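You operate a simulated robot arm through the tools that you are given. There is no shell and no other tool.

Carry out the task below with a simulated robot arm. There is one attempt and no reset: what you move stays moved.

Task
Switch the heater on and warm tube 65 at 56C for one hold.
Fine: it is in the purple rack; lid down; leave it inside.

The check looks at the end state, three seconds after you hand in, the way a careful person would. Anything else that was tipped, shoved, dropped, spilled or broken makes it a failure. Lids that push on must go on centred and level and be pressed home; caps that screw on are set level and turned clockwise until they are tight.

Robot
A 6-joint arm with a fingered hand, fixed in place. Base frame: the origin is at the foot of the arm, x ahead of it, y to its left, z up. Readings come in mm, rad, newtons and seconds.
With the tool pointing down near the work surface it reaches from about 160 to 860 mm from the base axis. Its first joint turns from -2.897 to 2.897 rad. Payload 5 kg.
Tool frame: the origin (TCP) lies between the finger pads and is the grasp point; the fingertips stand 36 mm ahead of it; z points along the fingers, y is the line along which they close. The gripper opens to 120 mm. The gripper's body begins 42 mm behind the TCP. The gripper is a hand of 4 fingers: y runs from the thumb to the fingers, the wrist lies at [-19, -123, -211] in the tool frame, and closing takes about 1.5 s.
Orientation is told as [roll, pitch, yaw] about the base's x, y, z axes, in that order, counted from this pose: with the fingers straight down and the wrist toward the robot, the tool's x, y and z point along [0, 1, 0], [1, 0, 0] and [0, 0, -1] of the base frame.

Tools
- The arm moves only by the tool drive_tool. Its argument "rows" is a list of rows, each a list of 3 entries, a list of its own where there are three numbers: the shift along the base's x, y, z in units of 500 mm (1.0 is 500 mm), then the turn, a rotation vector about the base's x, y, z in units of 180 degrees (1.0 is 180 degrees), then the closure, from 0 (fully open) to 1 (shut). In form: [[[dx, dy, dz], [wx, wy, wz], grip], ...]. A call has 1 to 20 rows; each row is the pose to reach, as a shift and turn from the pose commanded when the call began. A call with a number of a shift or a turn outside -1 to 1 is refused whole. A row lasts 0.2 s, in which the tool goes at most 50 mm and 0.15 rad; a call with a longer step from one row to the next is refused whole, and so is a gripper value outside its range. Where a pose cannot be reached the arm comes as near as it can. A force on the tool above 40 N (or 10 N above the force at the start of the call, whichever is more), or a blocked arm, ends the call early, and 0.2 s more pass. Each finger travels about 45 mm/s and halts on what it meets, pressing with about 26 N; the grip force reading is that of the motor and also rises with nothing between the fingers. The clock runs only during rows and for 0.2 s after the last one: add rows that repeat a pose to give the fingers time. The reply holds the time, the measured pose of the TCP, the force on the tool along the base axes, the opening and the grip force, in the units named above and with some noise, with the torque about the TCP (base axes, N m) and any sound that the robot's microphone picked up.
- Cameras (640 x 400 px; columns grow to the right, rows downward): "scene" is fixed at [50.1, 498.9, 1710]; the picture's right is [-0.49, -0.87, 0.00], its down [-0.59, 0.33, -0.74] and it looks along [0.65, -0.36, -0.67] (base axes); focal length 325 px, centre (320, 200). "wrist" rides on the gripper at [73, -101, -142] in the tool frame; the picture's right is [-0.79, 0.29, -0.54], its down [-0.56, -0.70, 0.44] and it looks along [-0.25, 0.65, 0.71] (tool axes); focal length 280 px, centre (320, 200). There is no depth. A picture from a camera that has moved, and an enlarged one, comes with that camera's place and axes in the base frame and with its lens.
- camera(camera): a new picture of that camera. The clock stands still meanwhile.
- slide_trunk(by): slides the trunk up (or, below 0, down) by that many mm; the arm rides with it, the base frame stays. It gives what a move gives, with no picture.
- set_grasp(shape): the hand has 4 fingers and takes this shape, open, in about a second: jaw (thumb against the fingers, like two jaws); tri (thumb and two fingers); tip (a fingertip pinch); poke (one finger out to press); point (the index stretched); flat (the hand flat); cup (the hand cupped); fist (a fist). The gripper value then closes the fingers along that shape, each until it touches; the sizes above hold for jaw. It gives what a move gives, with no picture.
- zoom(camera, box): a new picture of the part [left, top, right, bottom] of that camera's present view, enlarged. The clock stands still meanwhile.
- sign_off(): hands the job in; it is judged then, once.

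Places have to be worked out from the pictures, the camera data and where the tool is seen. Open the gripper and draw the arm clear of the work before you hand the job in, unless the task says otherwise.

The tools are called after "Emit:" as a command line: name --argument value ..., lists and objects as JSON in quotes. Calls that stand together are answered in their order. drive_tool: Moves the arm, as the interface text tells. Its arguments: {"type":"object","properties":{"rows":{"type":"array","items":{"type":"array"}}},"required":["rows"]} The other tools are called the same way: slide_trunk (by) slides the trunk up or down; set_grasp (shape) gives the hand a shape; camera (camera) takes a picture; zoom (camera, box) takes an enlarged picture of a part of a camera's view; sign_off () hands the job in.

At the start:

```text
time: 0.0
ee_pos: [692.1, -175.0, 1327.3]
tcp_rot: [0.0, 0.0, 0.0]
force: [-0.5, -0.2, -0.2]
ft_torque: [-0.02, 0.01, 0.04]
width: 119.9
grip_force: 0.2
shape: jaw
trunk travel left (down, up): [-787.0, 53.0]
```

scene: 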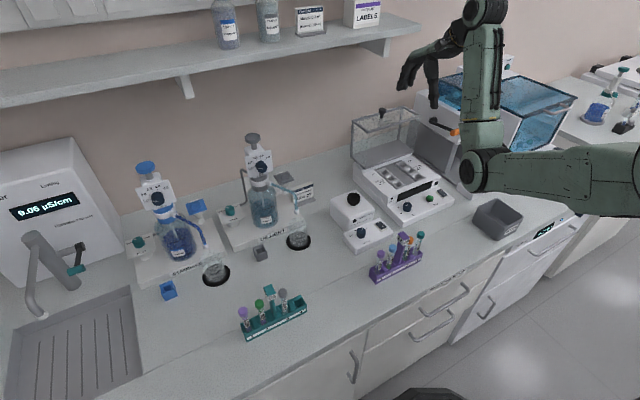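
wrist: 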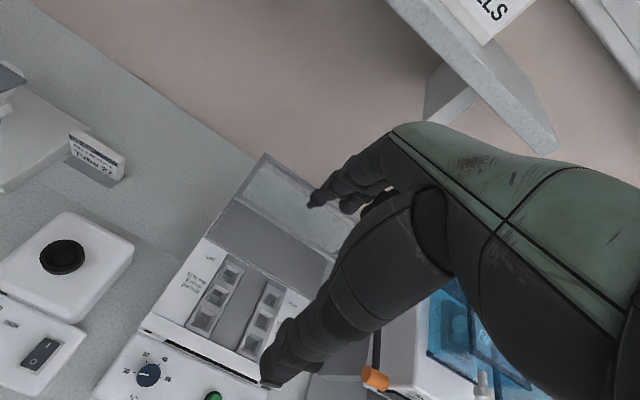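

I start by looking closely at the heater and the purple rack before moving anything.

Emit:
zoom --camera "scene" --box '[320, 90, 480, 190]'

Emit:
zoom --camera "scene" --box '[320, 160, 480, 260]'

Emit:
zoom --camera "scene" --box '[355, 220, 435, 290]'

Emit:
zoom --camera "wrist" --box '[0, 200, 320, 400]'

```text
4.00 times, centred on (400, 140) of scene
camera zoom: at [50.1, 498.9, 1710.0], right [-0.49, -0.87, 0.0], down [-0.59, 0.33, -0.74], along [0.65, -0.36, -0.67], focal length 1300 px, centre (0, 440)
```

zoom: 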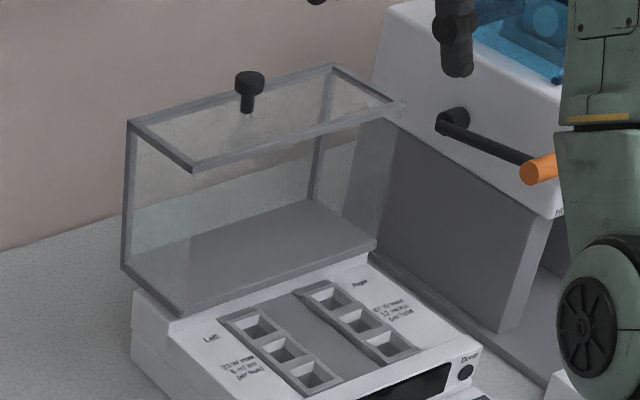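

```text
4.00 times, centred on (400, 210) of scene
camera zoom: at [50.1, 498.9, 1710.0], right [-0.49, -0.87, 0.0], down [-0.59, 0.33, -0.74], along [0.65, -0.36, -0.67], focal length 1300 px, centre (0, 160)
```

zoom: 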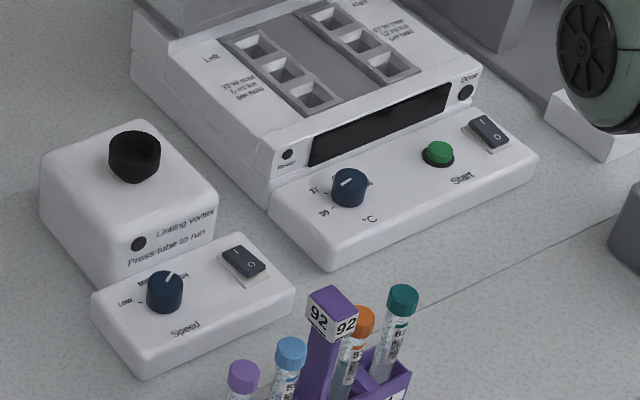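

```text
5.71 times, centred on (395, 255) of scene
camera zoom: at [50.1, 498.9, 1710.0], right [-0.49, -0.87, 0.0], down [-0.59, 0.33, -0.74], along [0.65, -0.36, -0.67], focal length 1857 px, centre (-109, -114)
```

zoom: 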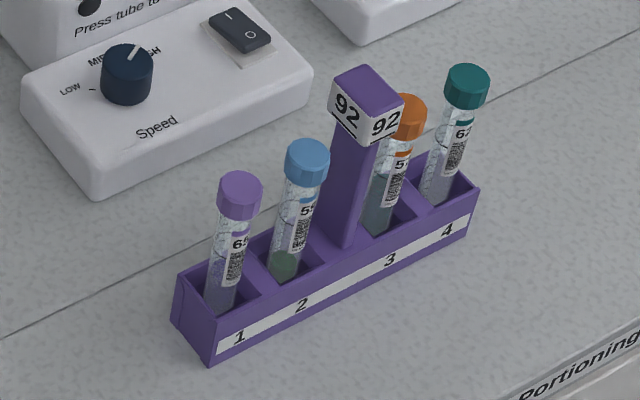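

```text
2.00 times, centred on (160, 300) of wrist
camera zoom: at [590.7, -103.8, 1469.9], right [0.29, -0.79, 0.54], down [-0.7, -0.56, -0.44], along [0.65, -0.25, -0.71], focal length 561 px, centre (640, 0)
```

zoom: 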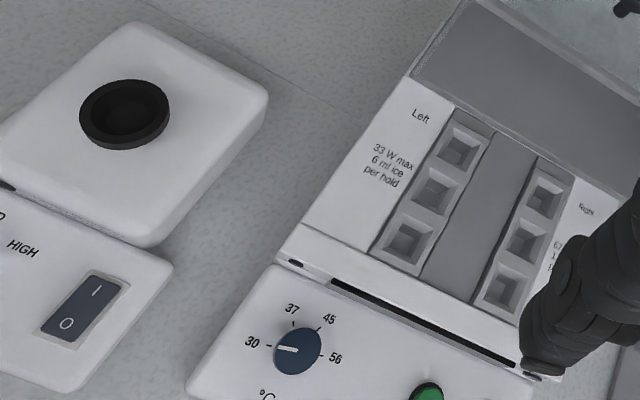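

Two heater blocks (Left/Right) with printed notes, a knob at about 30, a green Start button and a rocker. I'll read the tube labels and block notes in more detail.

Emit:
zoom --camera "scene" --box '[376, 240, 408, 260]'

Emit:
zoom --camera "scene" --box '[372, 246, 396, 282]'

Emit:
zoom --camera "scene" --box '[365, 150, 445, 200]'

Emit:
zoom --camera "scene" --box '[385, 180, 465, 230]'

Emit:
zoom --camera "wrist" --box '[170, 230, 330, 330]'

Emit:
zoom --camera "scene" --box '[230, 280, 320, 345]'

```text
16.00 times, centred on (392, 250) of scene
camera zoom: at [50.1, 498.9, 1710.0], right [-0.49, -0.87, 0.0], down [-0.59, 0.33, -0.74], along [0.65, -0.36, -0.67], focal length 5200 px, centre (-832, -600)
```

zoom: 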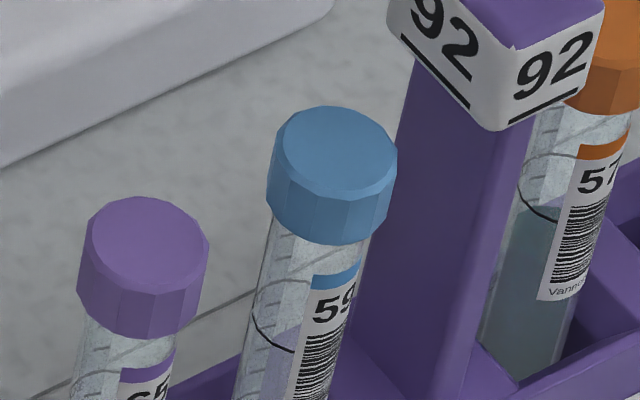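

```text
11.11 times, centred on (384, 264) of scene
camera zoom: at [50.1, 498.9, 1710.0], right [-0.49, -0.87, 0.0], down [-0.59, 0.33, -0.74], along [0.65, -0.36, -0.67], focal length 3611 px, centre (-391, -511)
```

zoom: 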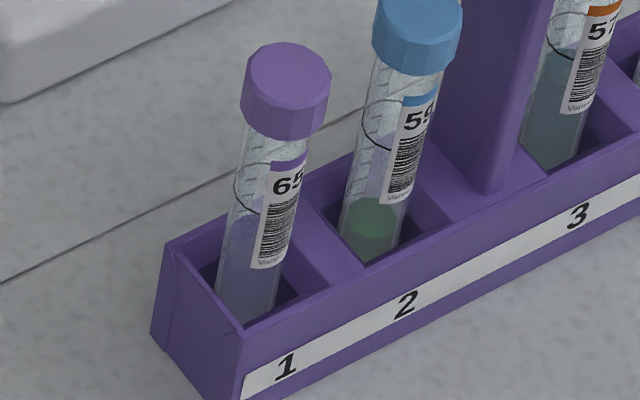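

```text
8.00 times, centred on (405, 175) of scene
camera zoom: at [50.1, 498.9, 1710.0], right [-0.49, -0.87, 0.0], down [-0.59, 0.33, -0.74], along [0.65, -0.36, -0.67], focal length 2600 px, centre (-360, 400)
```

zoom: 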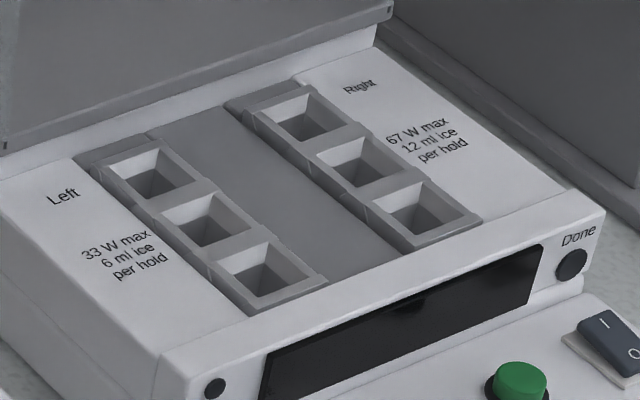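

```text
8.00 times, centred on (425, 205) of scene
camera zoom: at [50.1, 498.9, 1710.0], right [-0.49, -0.87, 0.0], down [-0.59, 0.33, -0.74], along [0.65, -0.36, -0.67], focal length 2600 px, centre (-520, 160)
```

zoom: 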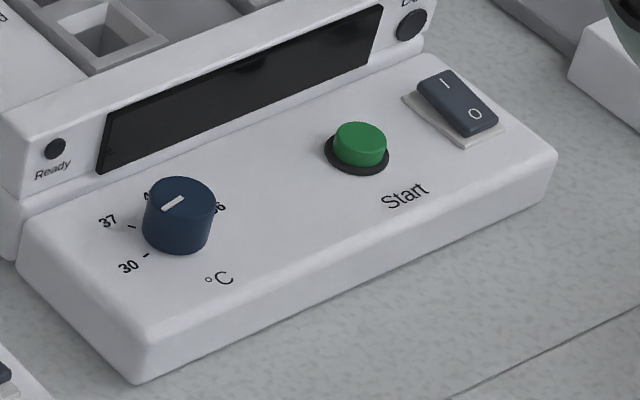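

```text
4.00 times, centred on (250, 280) of wrist
camera zoom: at [590.7, -103.8, 1469.9], right [0.29, -0.79, 0.54], down [-0.7, -0.56, -0.44], along [0.65, -0.25, -0.71], focal length 1122 px, centre (600, -120)
```

zoom: 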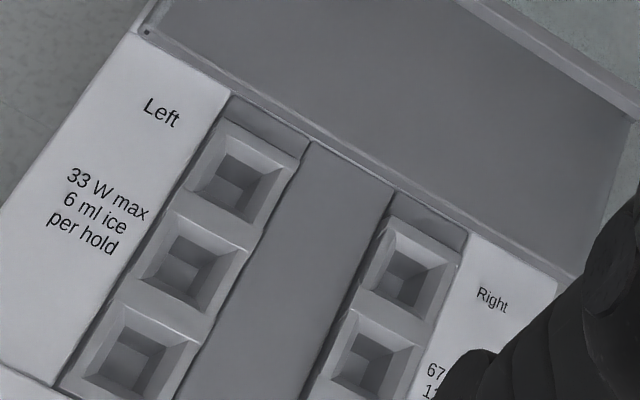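

```text
6.15 times, centred on (275, 312) of scene
camera zoom: at [50.1, 498.9, 1710.0], right [-0.49, -0.87, 0.0], down [-0.59, 0.33, -0.74], along [0.65, -0.36, -0.67], focal length 2000 px, centre (597, -492)
```

zoom: 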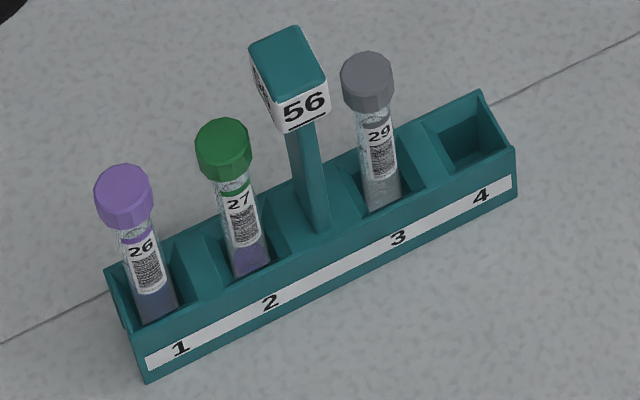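

Tube 65 (purple cap) is in slot 1 of the purple rack. My triangulation puts the heater's knob near (604,-145,966), Start near (600,-241), the rocker near (601,-299), and the hole columns at y≈-173 and -263. I'll look at the lid from the wrist view before moving.

Emit:
zoom --camera "wrist" --box '[200, 120, 440, 270]'

Emit:
zoom --camera "scene" --box '[340, 0, 580, 150]'

```text
2.67 times, centred on (320, 195) of wrist
camera zoom: at [590.7, -103.8, 1469.9], right [0.29, -0.79, 0.54], down [-0.7, -0.56, -0.44], along [0.65, -0.25, -0.71], focal length 748 px, centre (320, 213)
```

zoom: 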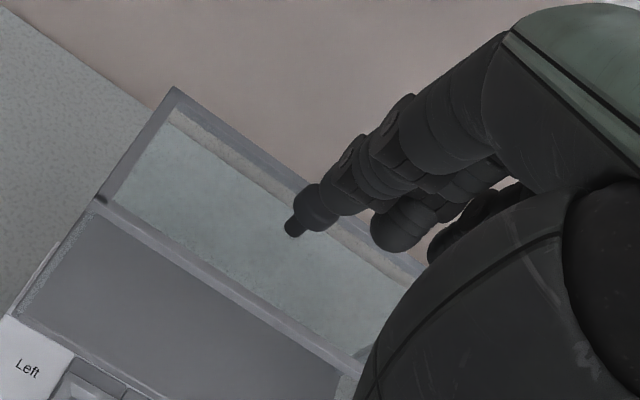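

```text
2.67 times, centred on (460, 75) of scene
camera zoom: at [50.1, 498.9, 1710.0], right [-0.49, -0.87, 0.0], down [-0.59, 0.33, -0.74], along [0.65, -0.36, -0.67], focal length 867 px, centre (-53, 533)
```

zoom: 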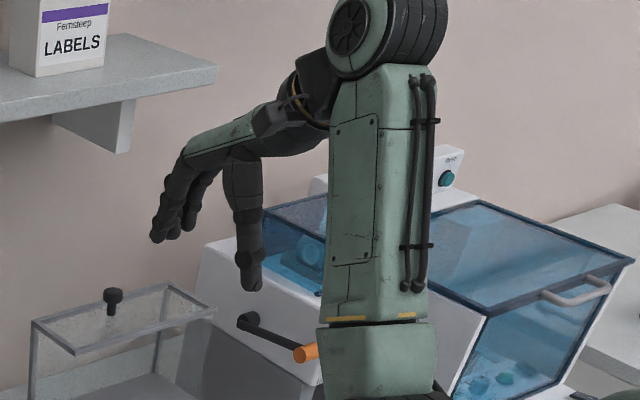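

The lid stands open, hinged at the rear, with its knob at about (845,-193,1186). I'll move the open hand in free air to about (420,60,1150) so the wrist camera sees the purple rack.

Emit:
drive_tool --rows '[[[-0.054, 0.047, -0.035], [0, 0, 0], 0], [[-0.109, 0.094, -0.07], [0, 0, 0], 0], [[-0.163, 0.141, -0.106], [0, 0, 0], 0], [[-0.218, 0.188, -0.142], [0, 0, 0], 0], [[-0.272, 0.235, -0.177], [0, 0, 0], 0], [[-0.326, 0.282, -0.212], [0, 0, 0], 0], [[-0.381, 0.329, -0.248], [0, 0, 0], 0], [[-0.435, 0.376, -0.283], [0, 0, 0], 0], [[-0.49, 0.423, -0.319], [0, 0, 0], 0], [[-0.544, 0.47, -0.354], [0, 0, 0], 0], [[-0.544, 0.47, -0.354], [0, 0, 0], 0]]'

```text
time: 2.4
ee_pos: [446.1, 65.0, 1134.7]
tcp_rot: [0.0, 0.001, 0.001]
force: [-0.6, 0.3, 0.6]
ft_torque: [0.0, 0.01, 0.02]
width: 119.7
grip_force: 0.0
shape: jaw
out of reach, approached as far as the arm can: row 1, 2, 3, 4, 5, 6, 7, 8, 9, 10, 11
trunk travel left (down, up): [-787.0, 53.0]
```

The tool stopped at (446,65,1135), reported as limited reach. I'll look from both cameras.

Emit:
camera --camera "scene"

Emit:
camera --camera "wrist"

```text
taken
```

scene: 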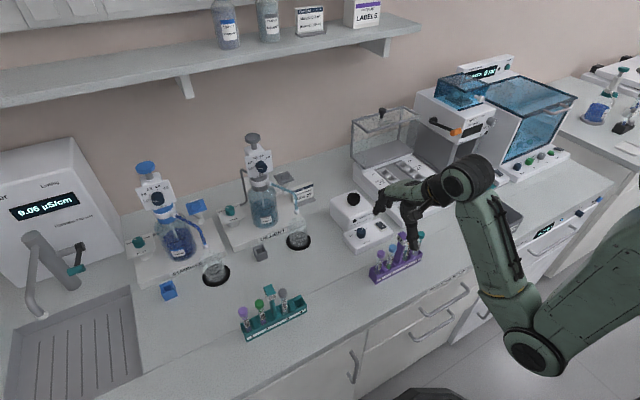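

```text
taken
camera wrist: at [343.7, 136.5, 1276.7], right [0.29, -0.79, 0.54], down [-0.7, -0.56, -0.44], along [0.65, -0.25, -0.71], focal length 280 px, centre (320, 200)
```

wrist: 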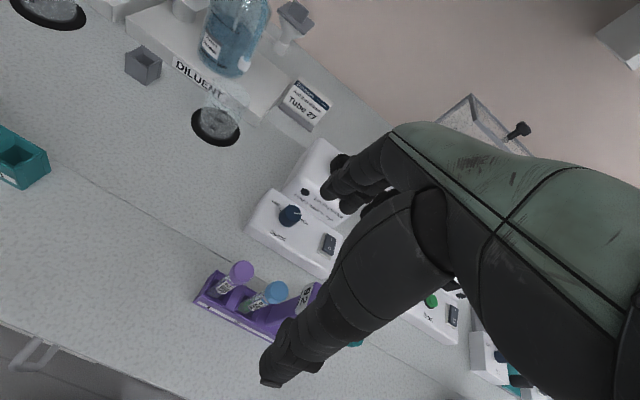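

With refined axes the two views agree: tube 65's cap top is at about (443,94,1030), tube 59's at (441,56,1030), and the counter at about 910. I'll go to above the heater's front panel to see the controls and try the hand shapes there.

Emit:
drive_tool --rows '[[[0.02, -0.08, 0.02], [0, 0, 0], 0], [[0.04, -0.16, 0.04], [0, 0, 0], 0], [[0.06, -0.24, 0.06], [0, 0, 0], 0], [[0.08, -0.32, 0.08], [0, 0, 0], 0], [[0.1, -0.4, 0.1], [0, 0, 0], 0], [[0.12, -0.48, 0.1], [0, 0, 0], 0], [[0.14, -0.56, 0.1], [0, 0, 0], 0], [[0.14, -0.6, 0.1], [0, 0, 0], 0], [[0.14, -0.6, 0.1], [0, 0, 0], 0]]'

```text
time: 4.4
ee_pos: [517.9, -236.0, 1183.4]
tcp_rot: [0.001, 0.001, 0.001]
force: [-0.6, -0.3, -0.1]
ft_torque: [-0.01, -0.01, 0.01]
width: 119.8
grip_force: 0.1
shape: jaw
trunk travel left (down, up): [-787.0, 53.0]
```

The shift was taken from the clamped pose, so relative moves are reliable. Now I set the "poke" shape and look at where the finger is.

Emit:
set_grasp --shape "poke"

Emit:
camera --camera "wrist"

Emit:
camera --camera "scene"

Emit:
zoom --camera "scene" --box '[380, 80, 540, 180]'

```text
time: 5.3
ee_pos: [517.8, -235.4, 1183.4]
tcp_rot: [0.001, 0.0, 0.0]
force: [0.1, 0.1, -0.8]
ft_torque: [-0.06, 0.0, -0.01]
width: 0.0
grip_force: 0.2
shape: poke
trunk travel left (down, up): [-787.0, 53.0]
```

```text
taken
camera wrist: at [416.2, -164.9, 1326.4], right [0.29, -0.79, 0.54], down [-0.7, -0.56, -0.44], along [0.65, -0.25, -0.71], focal length 280 px, centre (320, 200)
```

wrist: 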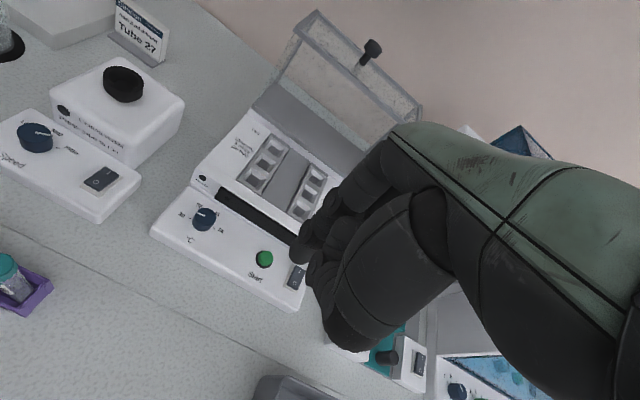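

```text
taken
```

scene: 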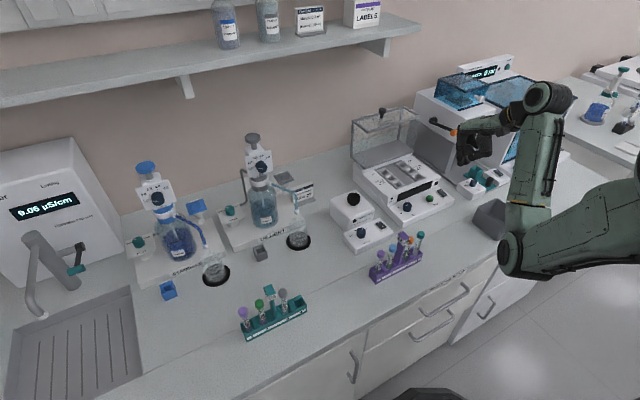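

```text
4.00 times, centred on (460, 130) of scene
camera zoom: at [50.1, 498.9, 1710.0], right [-0.49, -0.87, 0.0], down [-0.59, 0.33, -0.74], along [0.65, -0.36, -0.67], focal length 1300 px, centre (-240, 480)
```

zoom: 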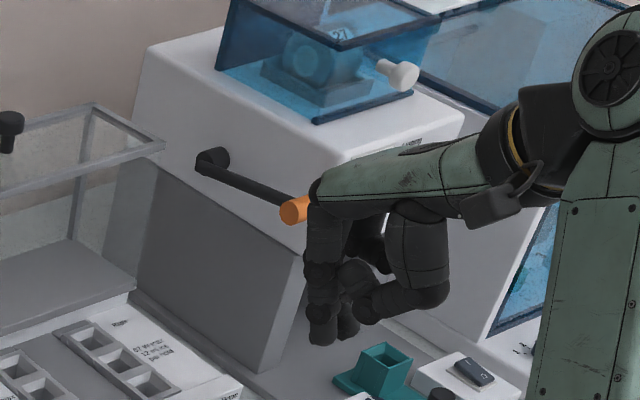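

The poke shape has one finger hanging down with the others curled. I'll zoom in to locate its fingertip.

Emit:
zoom --camera "wrist" --box '[260, 170, 420, 370]'

Emit:
zoom --camera "scene" --box '[440, 115, 520, 175]'

```text
2.00 times, centred on (340, 270) of wrist
camera zoom: at [416.2, -164.9, 1326.4], right [0.29, -0.79, 0.54], down [-0.7, -0.56, -0.44], along [0.65, -0.25, -0.71], focal length 561 px, centre (280, 60)
```

zoom: 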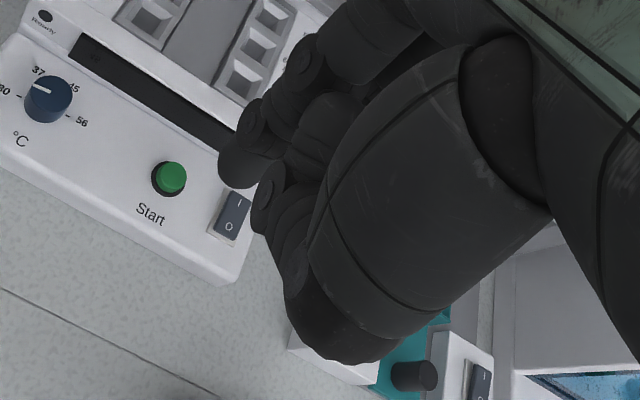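

```text
6.67 times, centred on (480, 145) of scene
camera zoom: at [50.1, 498.9, 1710.0], right [-0.49, -0.87, 0.0], down [-0.59, 0.33, -0.74], along [0.65, -0.36, -0.67], focal length 2166 px, centre (-747, 567)
```

zoom: 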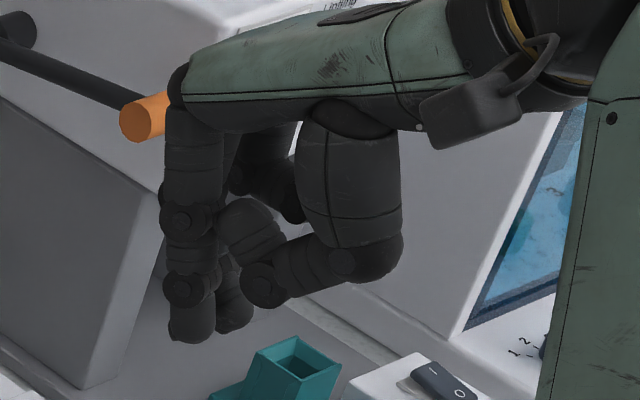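

The poke tip sits about 37 mm below the TCP, nearly on its axis. My estimates are rocker (598,-305,954), Start (603,-254,946) and knob (604,-151,952). I'll hover above the rocker with the tip at about z 1005.

Emit:
drive_tool --rows '[[[0.04, -0.03, -0.05], [0, 0, 0], 0], [[0.08, -0.06, -0.11], [0, 0, 0], 0], [[0.12, -0.09, -0.17], [0, 0, 0], 0], [[0.16, -0.12, -0.23], [0, 0, 0], 0], [[0.17, -0.135, -0.28], [0, 0, 0], 0], [[0.17, -0.135, -0.28], [0, 0, 0], 0]]'

Emit:
camera --camera "wrist"

Emit:
zoom --camera "scene" --box '[385, 130, 545, 230]'

```text
time: 6.7
ee_pos: [602.5, -302.4, 1043.9]
tcp_rot: [0.0, -0.001, 0.0]
force: [0.0, 0.6, 0.7]
ft_torque: [-0.02, 0.0, -0.01]
width: 0.1
grip_force: 0.1
shape: poke
trunk travel left (down, up): [-787.0, 53.0]
```

```text
taken
camera wrist: at [500.3, -232.0, 1186.6], right [0.29, -0.79, 0.54], down [-0.7, -0.56, -0.44], along [0.65, -0.25, -0.71], focal length 280 px, centre (320, 200)
```

wrist: 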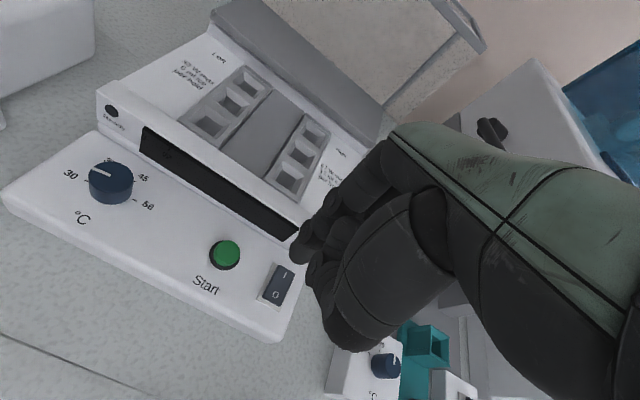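

```text
4.00 times, centred on (465, 180) of scene
camera zoom: at [50.1, 498.9, 1710.0], right [-0.49, -0.87, 0.0], down [-0.59, 0.33, -0.74], along [0.65, -0.36, -0.67], focal length 1300 px, centre (-260, 280)
```

zoom: 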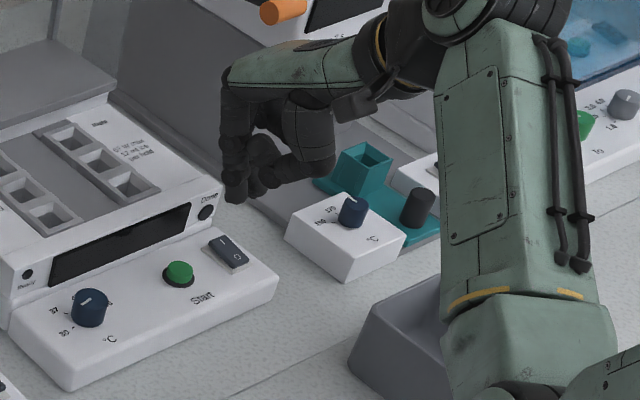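

The hand is above the rocker with the TCP at (602.5,-302,1044). Before going lower I check where the elbow is relative to the grey bin.

Emit:
camera --camera "scene"

Emit:
zoom --camera "wrist" --box '[220, 210, 380, 310]'

```text
taken
```

scene: 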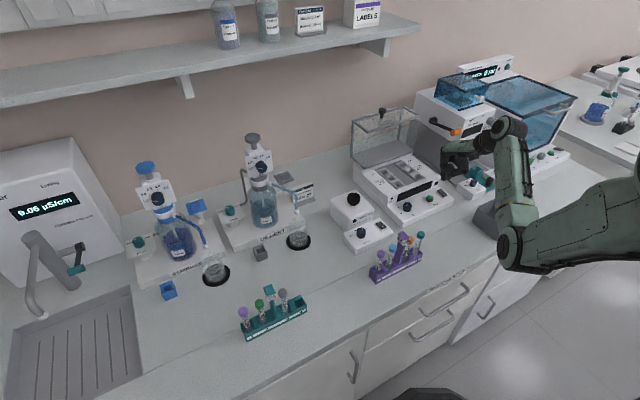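

```text
4.00 times, centred on (300, 260) of wrist
camera zoom: at [500.3, -232.0, 1186.6], right [0.29, -0.79, 0.54], down [-0.7, -0.56, -0.44], along [0.65, -0.25, -0.71], focal length 1122 px, centre (400, -40)
```

zoom: 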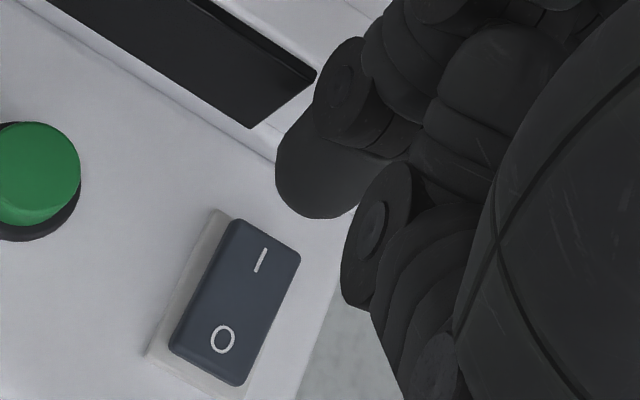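

The elbow is clear of the bin. The rocker's "I" end is at about (612,-310,955) and Start at (604,-257,946). I shift over the I end and lower the fingertip to about 963.

Emit:
drive_tool --rows '[[[0.015, -0.026, 0], [0, 0, 0], 0], [[0.015, -0.026, -0.04], [0, 0, 0], 0], [[0.015, -0.026, -0.08], [0, 0, 0], 0], [[0.015, -0.026, -0.08], [0, 0, 0], 0]]'

Emit:
zoom --camera "wrist" --box '[220, 210, 380, 310]'

Emit:
zoom --camera "scene" --box '[400, 150, 500, 212]'

```text
time: 7.7
ee_pos: [611.1, -315.8, 1005.8]
tcp_rot: [0.0, 0.0, -0.001]
force: [0.5, 0.7, 0.6]
ft_torque: [0.02, 0.03, 0.0]
width: 0.1
grip_force: 0.0
shape: poke
trunk travel left (down, up): [-787.0, 53.0]
```

```text
4.00 times, centred on (300, 260) of wrist
camera zoom: at [508.2, -244.5, 1146.8], right [0.29, -0.79, 0.54], down [-0.7, -0.56, -0.44], along [0.65, -0.25, -0.71], focal length 1122 px, centre (400, -40)
```

zoom: 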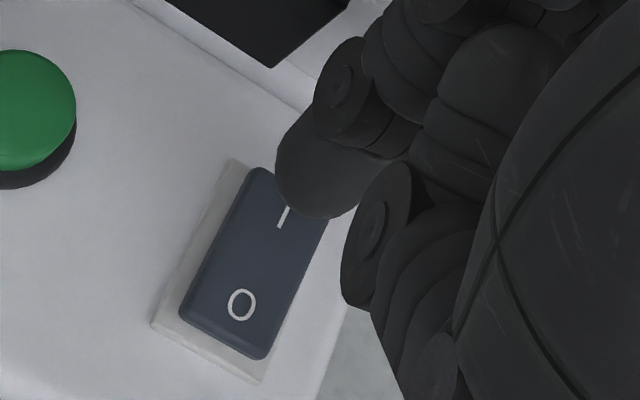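

```text
6.40 times, centred on (450, 181) of scene
camera zoom: at [50.1, 498.9, 1710.0], right [-0.49, -0.87, 0.0], down [-0.59, 0.33, -0.74], along [0.65, -0.36, -0.67], focal length 2080 px, centre (-512, 322)
```

zoom: 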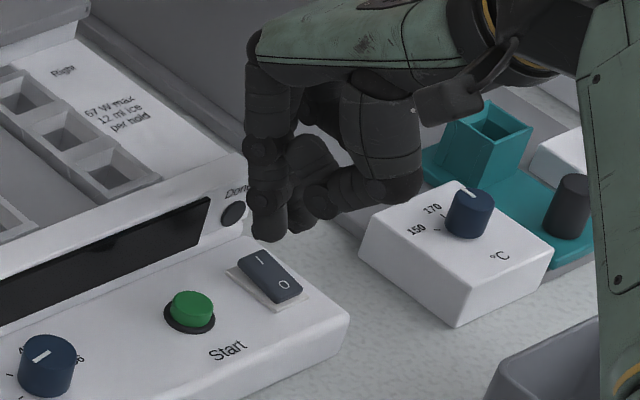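

The tip is just above the rocker. I zoom in tighter from the fixed camera to check the sideways alignment before pressing.

Emit:
zoom --camera "scene" --box '[430, 175, 462, 200]'

Emit:
zoom --camera "wrist" --box '[265, 230, 329, 270]'

```text
16.00 times, centred on (446, 188) of scene
camera zoom: at [50.1, 498.9, 1710.0], right [-0.49, -0.87, 0.0], down [-0.59, 0.33, -0.74], along [0.65, -0.36, -0.67], focal length 5200 px, centre (-1696, 400)
```

zoom: 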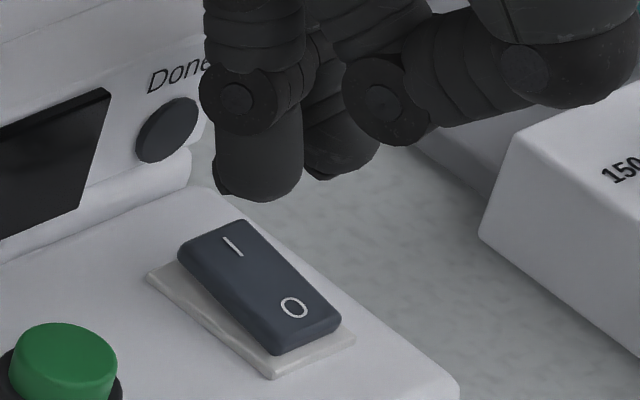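

```text
10.00 times, centred on (297, 250) of wrist
camera zoom: at [508.2, -244.5, 1146.8], right [0.29, -0.79, 0.54], down [-0.7, -0.56, -0.44], along [0.65, -0.25, -0.71], focal length 2804 px, centre (550, -300)
```

zoom: 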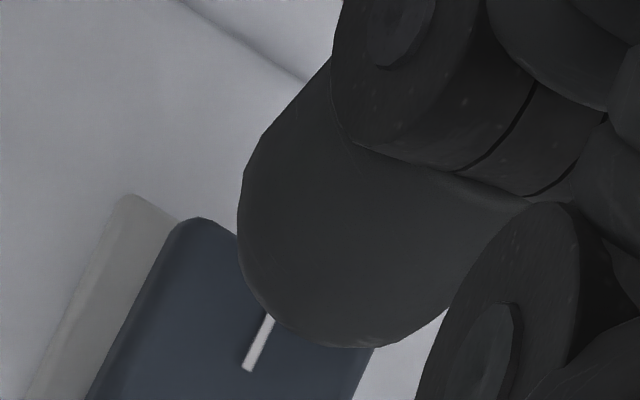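

The two views bracket the offset to a few mm, well inside the 16×38 mm rocker. I nudge 3 mm in +y and press down slowly.

Emit:
drive_tool --rows '[[[0, 0.006, 0], [0, 0, 0], 0], [[0, 0.006, -0.008], [0, 0, 0], 0], [[0, 0.006, -0.014], [0, 0, 0], 0], [[0, 0.006, -0.02], [0, 0, 0], 0], [[0, 0.006, -0.024], [0, 0, 0], 0], [[0, 0.006, -0.028], [0, 0, 0], 0]]'

Emit:
zoom --camera "scene" --box '[430, 175, 462, 200]'

Emit:
zoom --camera "wrist" --box '[220, 210, 380, 310]'

```text
time: 9.1
ee_pos: [610.3, -313.6, 990.9]
tcp_rot: [0.001, 0.0, 0.0]
force: [0.0, -0.6, -0.5]
ft_torque: [-0.02, 0.0, 0.0]
width: 0.0
grip_force: 0.1
shape: poke
trunk travel left (down, up): [-787.0, 53.0]
```

```text
16.00 times, centred on (446, 188) of scene
camera zoom: at [50.1, 498.9, 1710.0], right [-0.49, -0.87, 0.0], down [-0.59, 0.33, -0.74], along [0.65, -0.36, -0.67], focal length 5200 px, centre (-1696, 400)
```

zoom: 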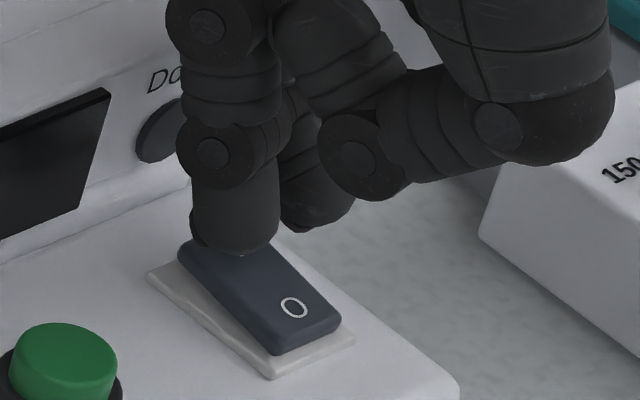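

```text
4.00 times, centred on (300, 260) of wrist
camera zoom: at [507.8, -241.8, 1132.9], right [0.29, -0.79, 0.54], down [-0.7, -0.56, -0.44], along [0.65, -0.25, -0.71], focal length 1122 px, centre (400, -40)
```

zoom: 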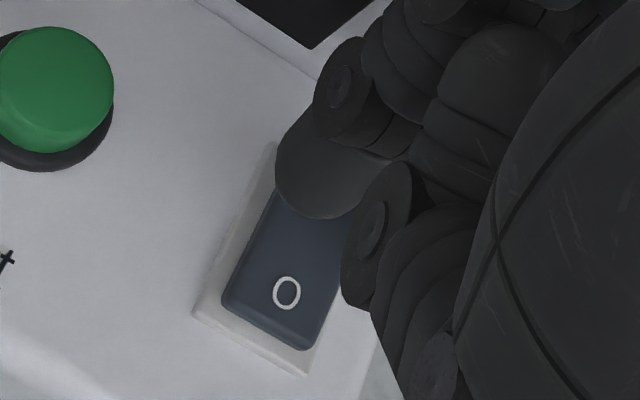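

No contact yet at TCP z 991, and the tip visually covers the "I" mark. I continue down in small steps.

Emit:
drive_tool --rows '[[[0, 0, -0.004], [0, 0, 0], 0], [[0, 0, -0.008], [0, 0, 0], 0], [[0, 0, -0.012], [0, 0, 0], 0], [[0, 0, -0.016], [0, 0, 0], 0]]'

Emit:
zoom --camera "scene" --box '[430, 175, 462, 200]'

```text
time: 10.1
ee_pos: [610.3, -313.0, 982.1]
tcp_rot: [0.0, 0.001, 0.002]
force: [0.8, -0.2, 0.5]
ft_torque: [0.02, -0.03, -0.02]
width: 0.1
grip_force: 0.0
shape: poke
trunk travel left (down, up): [-787.0, 53.0]
```

```text
16.00 times, centred on (446, 188) of scene
camera zoom: at [50.1, 498.9, 1710.0], right [-0.49, -0.87, 0.0], down [-0.59, 0.33, -0.74], along [0.65, -0.36, -0.67], focal length 5200 px, centre (-1696, 400)
```

zoom: 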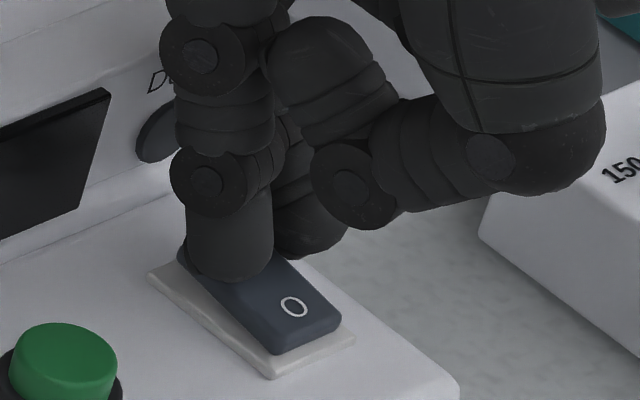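

Still no contact, and the tip now visually overlaps the rocker's middle, so the rocker is a bit lower and farther than I estimated. I lift slightly, shift +8 mm x and -4 mm y, and go down again in small steps.

Emit:
drive_tool --rows '[[[0, 0, 0.01], [0, 0, 0], 0], [[0.016, -0.008, 0.01], [0, 0, 0], 0], [[0.016, -0.008, 0], [0, 0, 0], 0], [[0.016, -0.008, -0.004], [0, 0, 0], 0], [[0.016, -0.008, -0.008], [0, 0, 0], 0]]'

Emit:
zoom --camera "scene" --box '[430, 175, 462, 200]'

Emit:
zoom --camera "wrist" --box '[220, 210, 380, 310]'

```text
time: 11.3
ee_pos: [617.4, -316.6, 979.0]
tcp_rot: [0.001, 0.0, -0.001]
force: [-2.4, -0.6, 2.8]
ft_torque: [-0.04, -0.09, -0.02]
width: 0.1
grip_force: 0.1
shape: poke
trunk travel left (down, up): [-787.0, 53.0]
```

```text
16.00 times, centred on (446, 188) of scene
camera zoom: at [50.1, 498.9, 1710.0], right [-0.49, -0.87, 0.0], down [-0.59, 0.33, -0.74], along [0.65, -0.36, -0.67], focal length 5200 px, centre (-1696, 400)
```

zoom: 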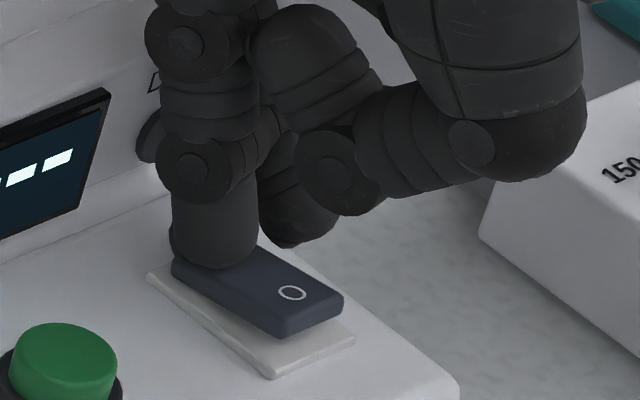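

```text
4.00 times, centred on (300, 260) of wrist
camera zoom: at [514.6, -245.7, 1121.9], right [0.29, -0.79, 0.54], down [-0.7, -0.56, -0.44], along [0.65, -0.25, -0.71], focal length 1122 px, centre (400, -40)
```

zoom: 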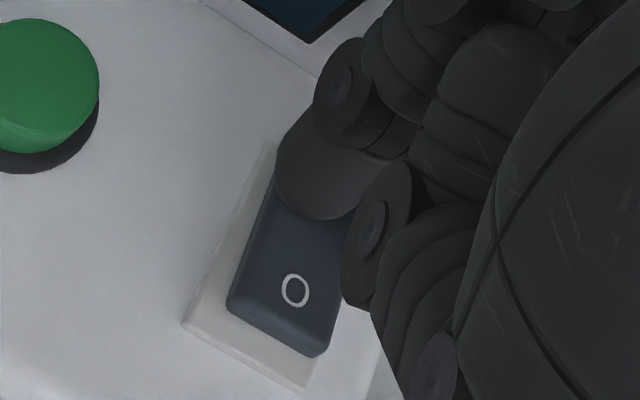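

The rocker flipped: the O end is up and the display is lit. I raise the finger and read the display.

Emit:
drive_tool --rows '[[[0, 0, 0.06], [0, 0, 0], 0], [[-0.02, 0, 0.14], [0, 0, 0], 0], [[-0.08, 0, 0.22], [0, 0, 0], 0], [[-0.14, 0, 0.3], [0, 0, 0], 0], [[-0.14, 0, 0.3], [0, 0, 0], 0]]'

Emit:
camera --camera "wrist"

Emit:
zoom --camera "scene" --box '[380, 150, 460, 220]'

```text
time: 12.5
ee_pos: [550.2, -315.4, 1128.2]
tcp_rot: [0.0, 0.003, 0.0]
force: [-0.1, -0.1, 0.9]
ft_torque: [0.0, 0.02, -0.01]
width: 0.0
grip_force: 0.0
shape: poke
trunk travel left (down, up): [-787.0, 53.0]
```

```text
taken
camera wrist: at [448.1, -245.1, 1270.0], right [0.29, -0.79, 0.54], down [-0.7, -0.56, -0.44], along [0.65, -0.25, -0.71], focal length 280 px, centre (320, 200)
```

wrist: 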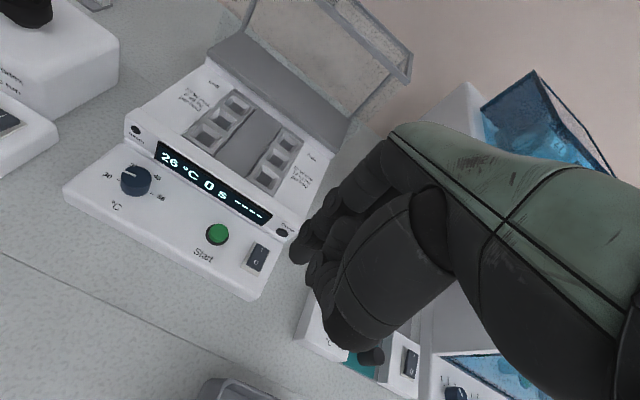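

```text
5.71 times, centred on (420, 185) of scene
camera zoom: at [50.1, 498.9, 1710.0], right [-0.49, -0.87, 0.0], down [-0.59, 0.33, -0.74], along [0.65, -0.36, -0.67], focal length 1857 px, centre (-251, 286)
```

zoom: 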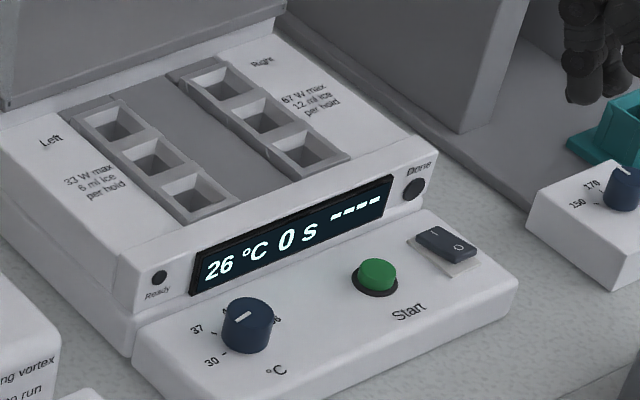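

The display reads "26 °C 0 s ----", so it is powered. I check where the knob pointer sits relative to the 30/37/45/56 marks.

Emit:
zoom --camera "wrist" --box '[80, 140, 200, 215]'

Emit:
zoom --camera "scene" --box '[394, 190, 426, 220]'

```text
5.33 times, centred on (140, 178) of wrist
camera zoom: at [448.1, -245.1, 1270.0], right [0.29, -0.79, 0.54], down [-0.7, -0.56, -0.44], along [0.65, -0.25, -0.71], focal length 1495 px, centre (1280, 320)
```

zoom: 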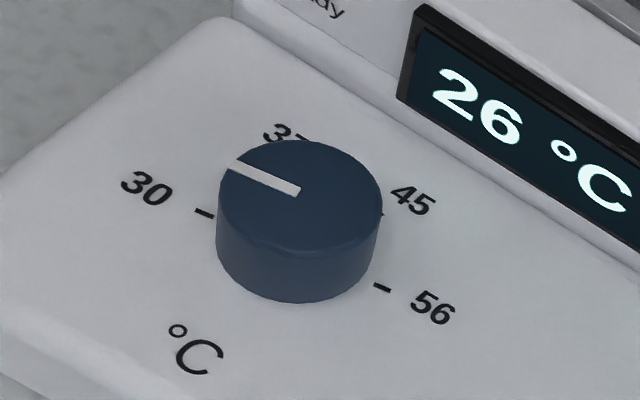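

```text
13.33 times, centred on (410, 205) of scene
camera zoom: at [50.1, 498.9, 1710.0], right [-0.49, -0.87, 0.0], down [-0.59, 0.33, -0.74], along [0.65, -0.36, -0.67], focal length 4333 px, centre (-880, 133)
```

zoom: 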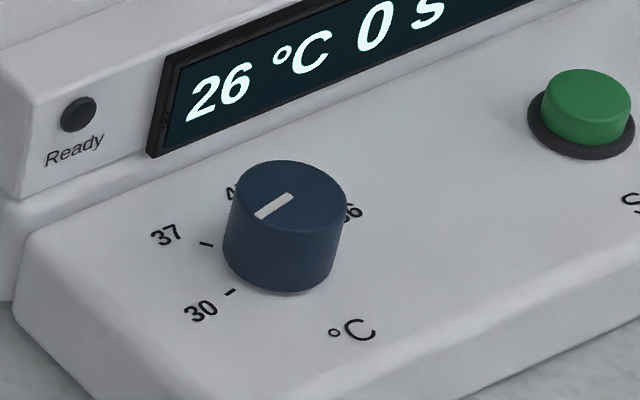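

The pointer is at 30; the marks run clockwise (seen from above) 30→37→45→56 in about 60° steps, so I need roughly 175–180° clockwise. I'll check what the "tip" pinch looks like for gripping the ~35 mm knob.

Emit:
set_grasp --shape "tip"

Emit:
zoom --camera "wrist" --box '[220, 130, 480, 400]'

Emit:
zoom --camera "scene" --box '[440, 100, 540, 180]'

```text
time: 13.4
ee_pos: [549.6, -316.0, 1127.6]
tcp_rot: [0.0, -0.002, 0.0]
force: [0.3, 0.6, -0.7]
ft_torque: [-0.01, 0.0, -0.01]
width: 119.8
grip_force: 0.0
shape: tip
trunk travel left (down, up): [-787.0, 53.0]
```

```text
1.48 times, centred on (350, 265) of wrist
camera zoom: at [447.5, -245.1, 1270.2], right [0.29, -0.79, 0.54], down [-0.7, -0.56, -0.44], along [0.65, -0.25, -0.71], focal length 415 px, centre (276, 104)
```

zoom: 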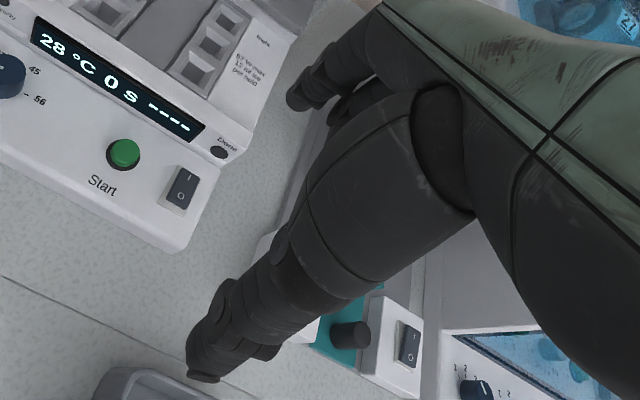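

```text
5.00 times, centred on (490, 140) of scene
camera zoom: at [50.1, 498.9, 1710.0], right [-0.49, -0.87, 0.0], down [-0.59, 0.33, -0.74], along [0.65, -0.36, -0.67], focal length 1625 px, centre (-530, 500)
```

zoom: 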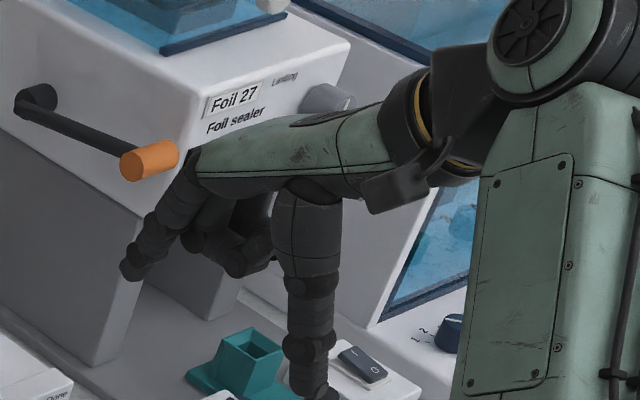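

The tip shape gives a thumb/index pinch and opens wide. The heater face is only ~37 mm behind the knob centre, so I'll pinch the knob with the hand yawed sideways. First I go above the knob with +90° yaw and the pinch part closed.

Emit:
drive_tool --rows '[[[0.01, 0.03, 0], [0, 0, 0.045], 0.2], [[0.02, 0.06, 0], [0, 0, 0.09], 0.4], [[0.03, 0.09, 0], [0, 0, 0.135], 0.5], [[0.04, 0.12, 0], [0, 0, 0.18], 0.5], [[0.05, 0.15, 0], [0, 0, 0.225], 0.5], [[0.06, 0.18, 0], [0, 0, 0.27], 0.5], [[0.07, 0.21, 0], [0, 0, 0.315], 0.5], [[0.08, 0.24, 0], [0, 0, 0.36], 0.5], [[0.09, 0.27, 0], [0, 0, 0.405], 0.5], [[0.1, 0.3, 0], [0, 0, 0.45], 0.5], [[0.116, 0.328, 0], [0, 0, 0.5], 0.5], [[0.116, 0.328, 0], [0, 0, 0.5], 0.5]]'

Emit:
camera --camera "scene"

Emit:
camera --camera "wrist"

```text
refused: row 11 steps farther than a row can; nothing moved
```

```text
taken
```

scene: 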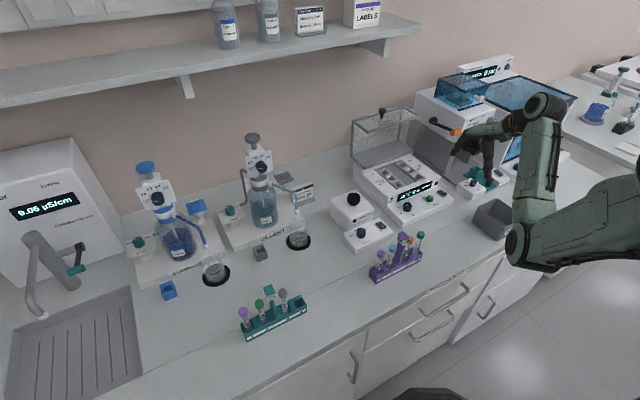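

```text
taken
camera wrist: at [447.5, -245.1, 1270.2], right [0.29, -0.79, 0.54], down [-0.7, -0.56, -0.44], along [0.65, -0.25, -0.71], focal length 280 px, centre (320, 200)
```

wrist: 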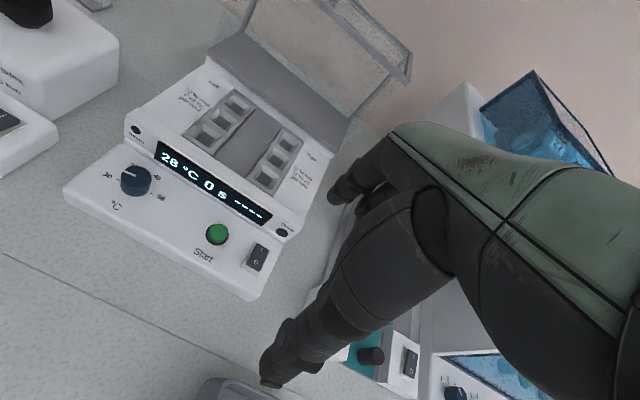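

The last yaw step was a little too big. I resend it with even steps.

Emit:
drive_tool --rows '[[[0.01, 0.03, 0], [0, 0, 0.045], 0.2], [[0.02, 0.06, 0], [0, 0, 0.09], 0.4], [[0.03, 0.09, 0], [0, 0, 0.135], 0.5], [[0.04, 0.12, 0], [0, 0, 0.18], 0.5], [[0.05, 0.15, 0], [0, 0, 0.225], 0.5], [[0.06, 0.18, 0], [0, 0, 0.27], 0.5], [[0.07, 0.21, 0], [0, 0, 0.315], 0.5], [[0.08, 0.24, 0], [0, 0, 0.36], 0.5], [[0.09, 0.27, 0], [0, 0, 0.405], 0.5], [[0.1, 0.3, 0], [0, 0, 0.45], 0.5], [[0.116, 0.328, 0], [0, 0, 0.49], 0.5], [[0.116, 0.328, 0], [0, 0, 0.5], 0.5]]'

Emit:
camera --camera "scene"

Emit:
camera --camera "wrist"

```text
time: 16.0
ee_pos: [660.4, -152.7, 1082.6]
tcp_rot: [-0.003, 0.001, 1.571]
force: [0.6, 0.3, -0.6]
ft_torque: [0.01, 0.02, -0.01]
width: 60.5
grip_force: 0.0
shape: tip
out of reach, approached as far as the arm can: row 7, 8, 9, 10, 11, 12
trunk travel left (down, up): [-787.0, 53.0]
```

```text
taken
```

scene: 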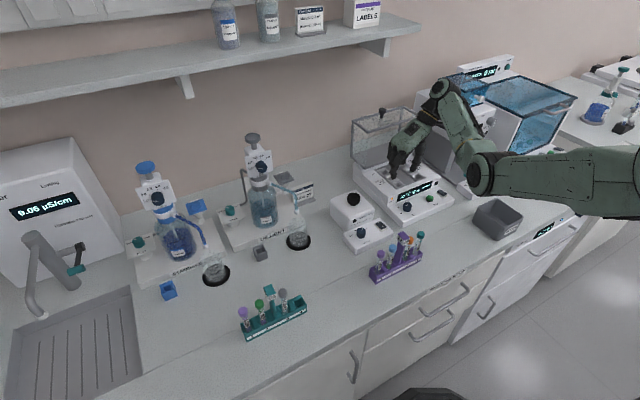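

```text
taken
camera wrist: at [586.7, -255.3, 1224.8], right [0.79, 0.29, 0.54], down [0.56, -0.7, -0.44], along [0.25, 0.65, -0.71], focal length 280 px, centre (320, 200)
```

wrist: 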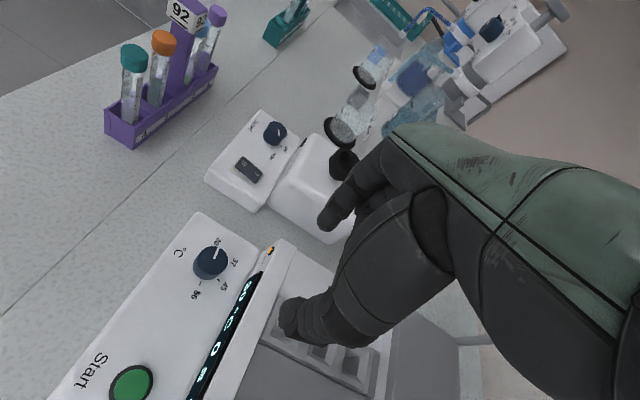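

With +90° yaw the arm can only reach x≈660, but this view shows the knob's marks well and the Ready lamp looks lit (orange). I zoom in on it to measure tick angles.

Emit:
zoom --camera "wrist" --box '[140, 200, 300, 300]'

Emit:
zoom --camera "wrist" --box '[100, 0, 260, 150]'

```text
4.00 times, centred on (220, 250) of wrist
camera zoom: at [586.7, -255.3, 1224.8], right [0.79, 0.29, 0.54], down [0.56, -0.7, -0.44], along [0.25, 0.65, -0.71], focal length 1122 px, centre (720, 0)
```

zoom: 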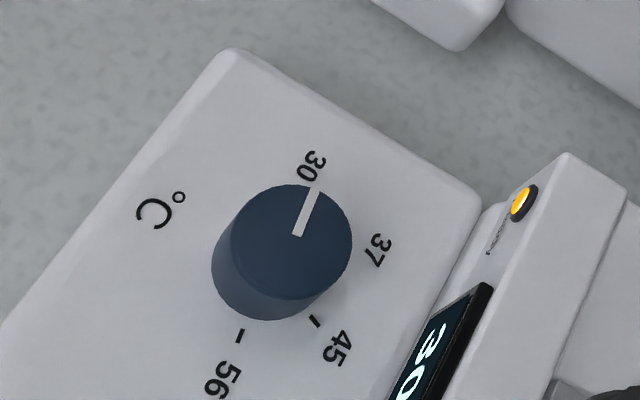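

```text
2.67 times, centred on (180, 75) of wrist
camera zoom: at [586.7, -255.3, 1224.8], right [0.79, 0.29, 0.54], down [0.56, -0.7, -0.44], along [0.25, 0.65, -0.71], focal length 748 px, centre (693, 533)
```

zoom: 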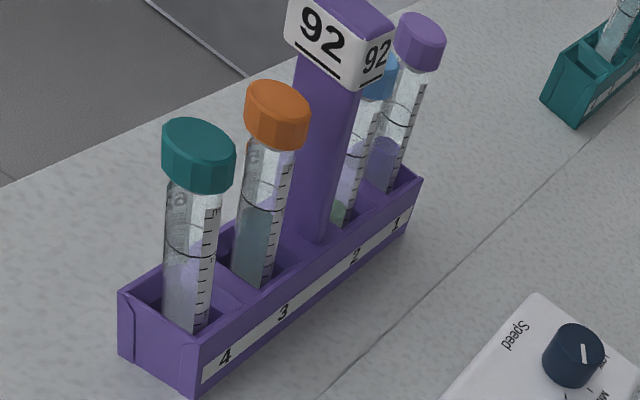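

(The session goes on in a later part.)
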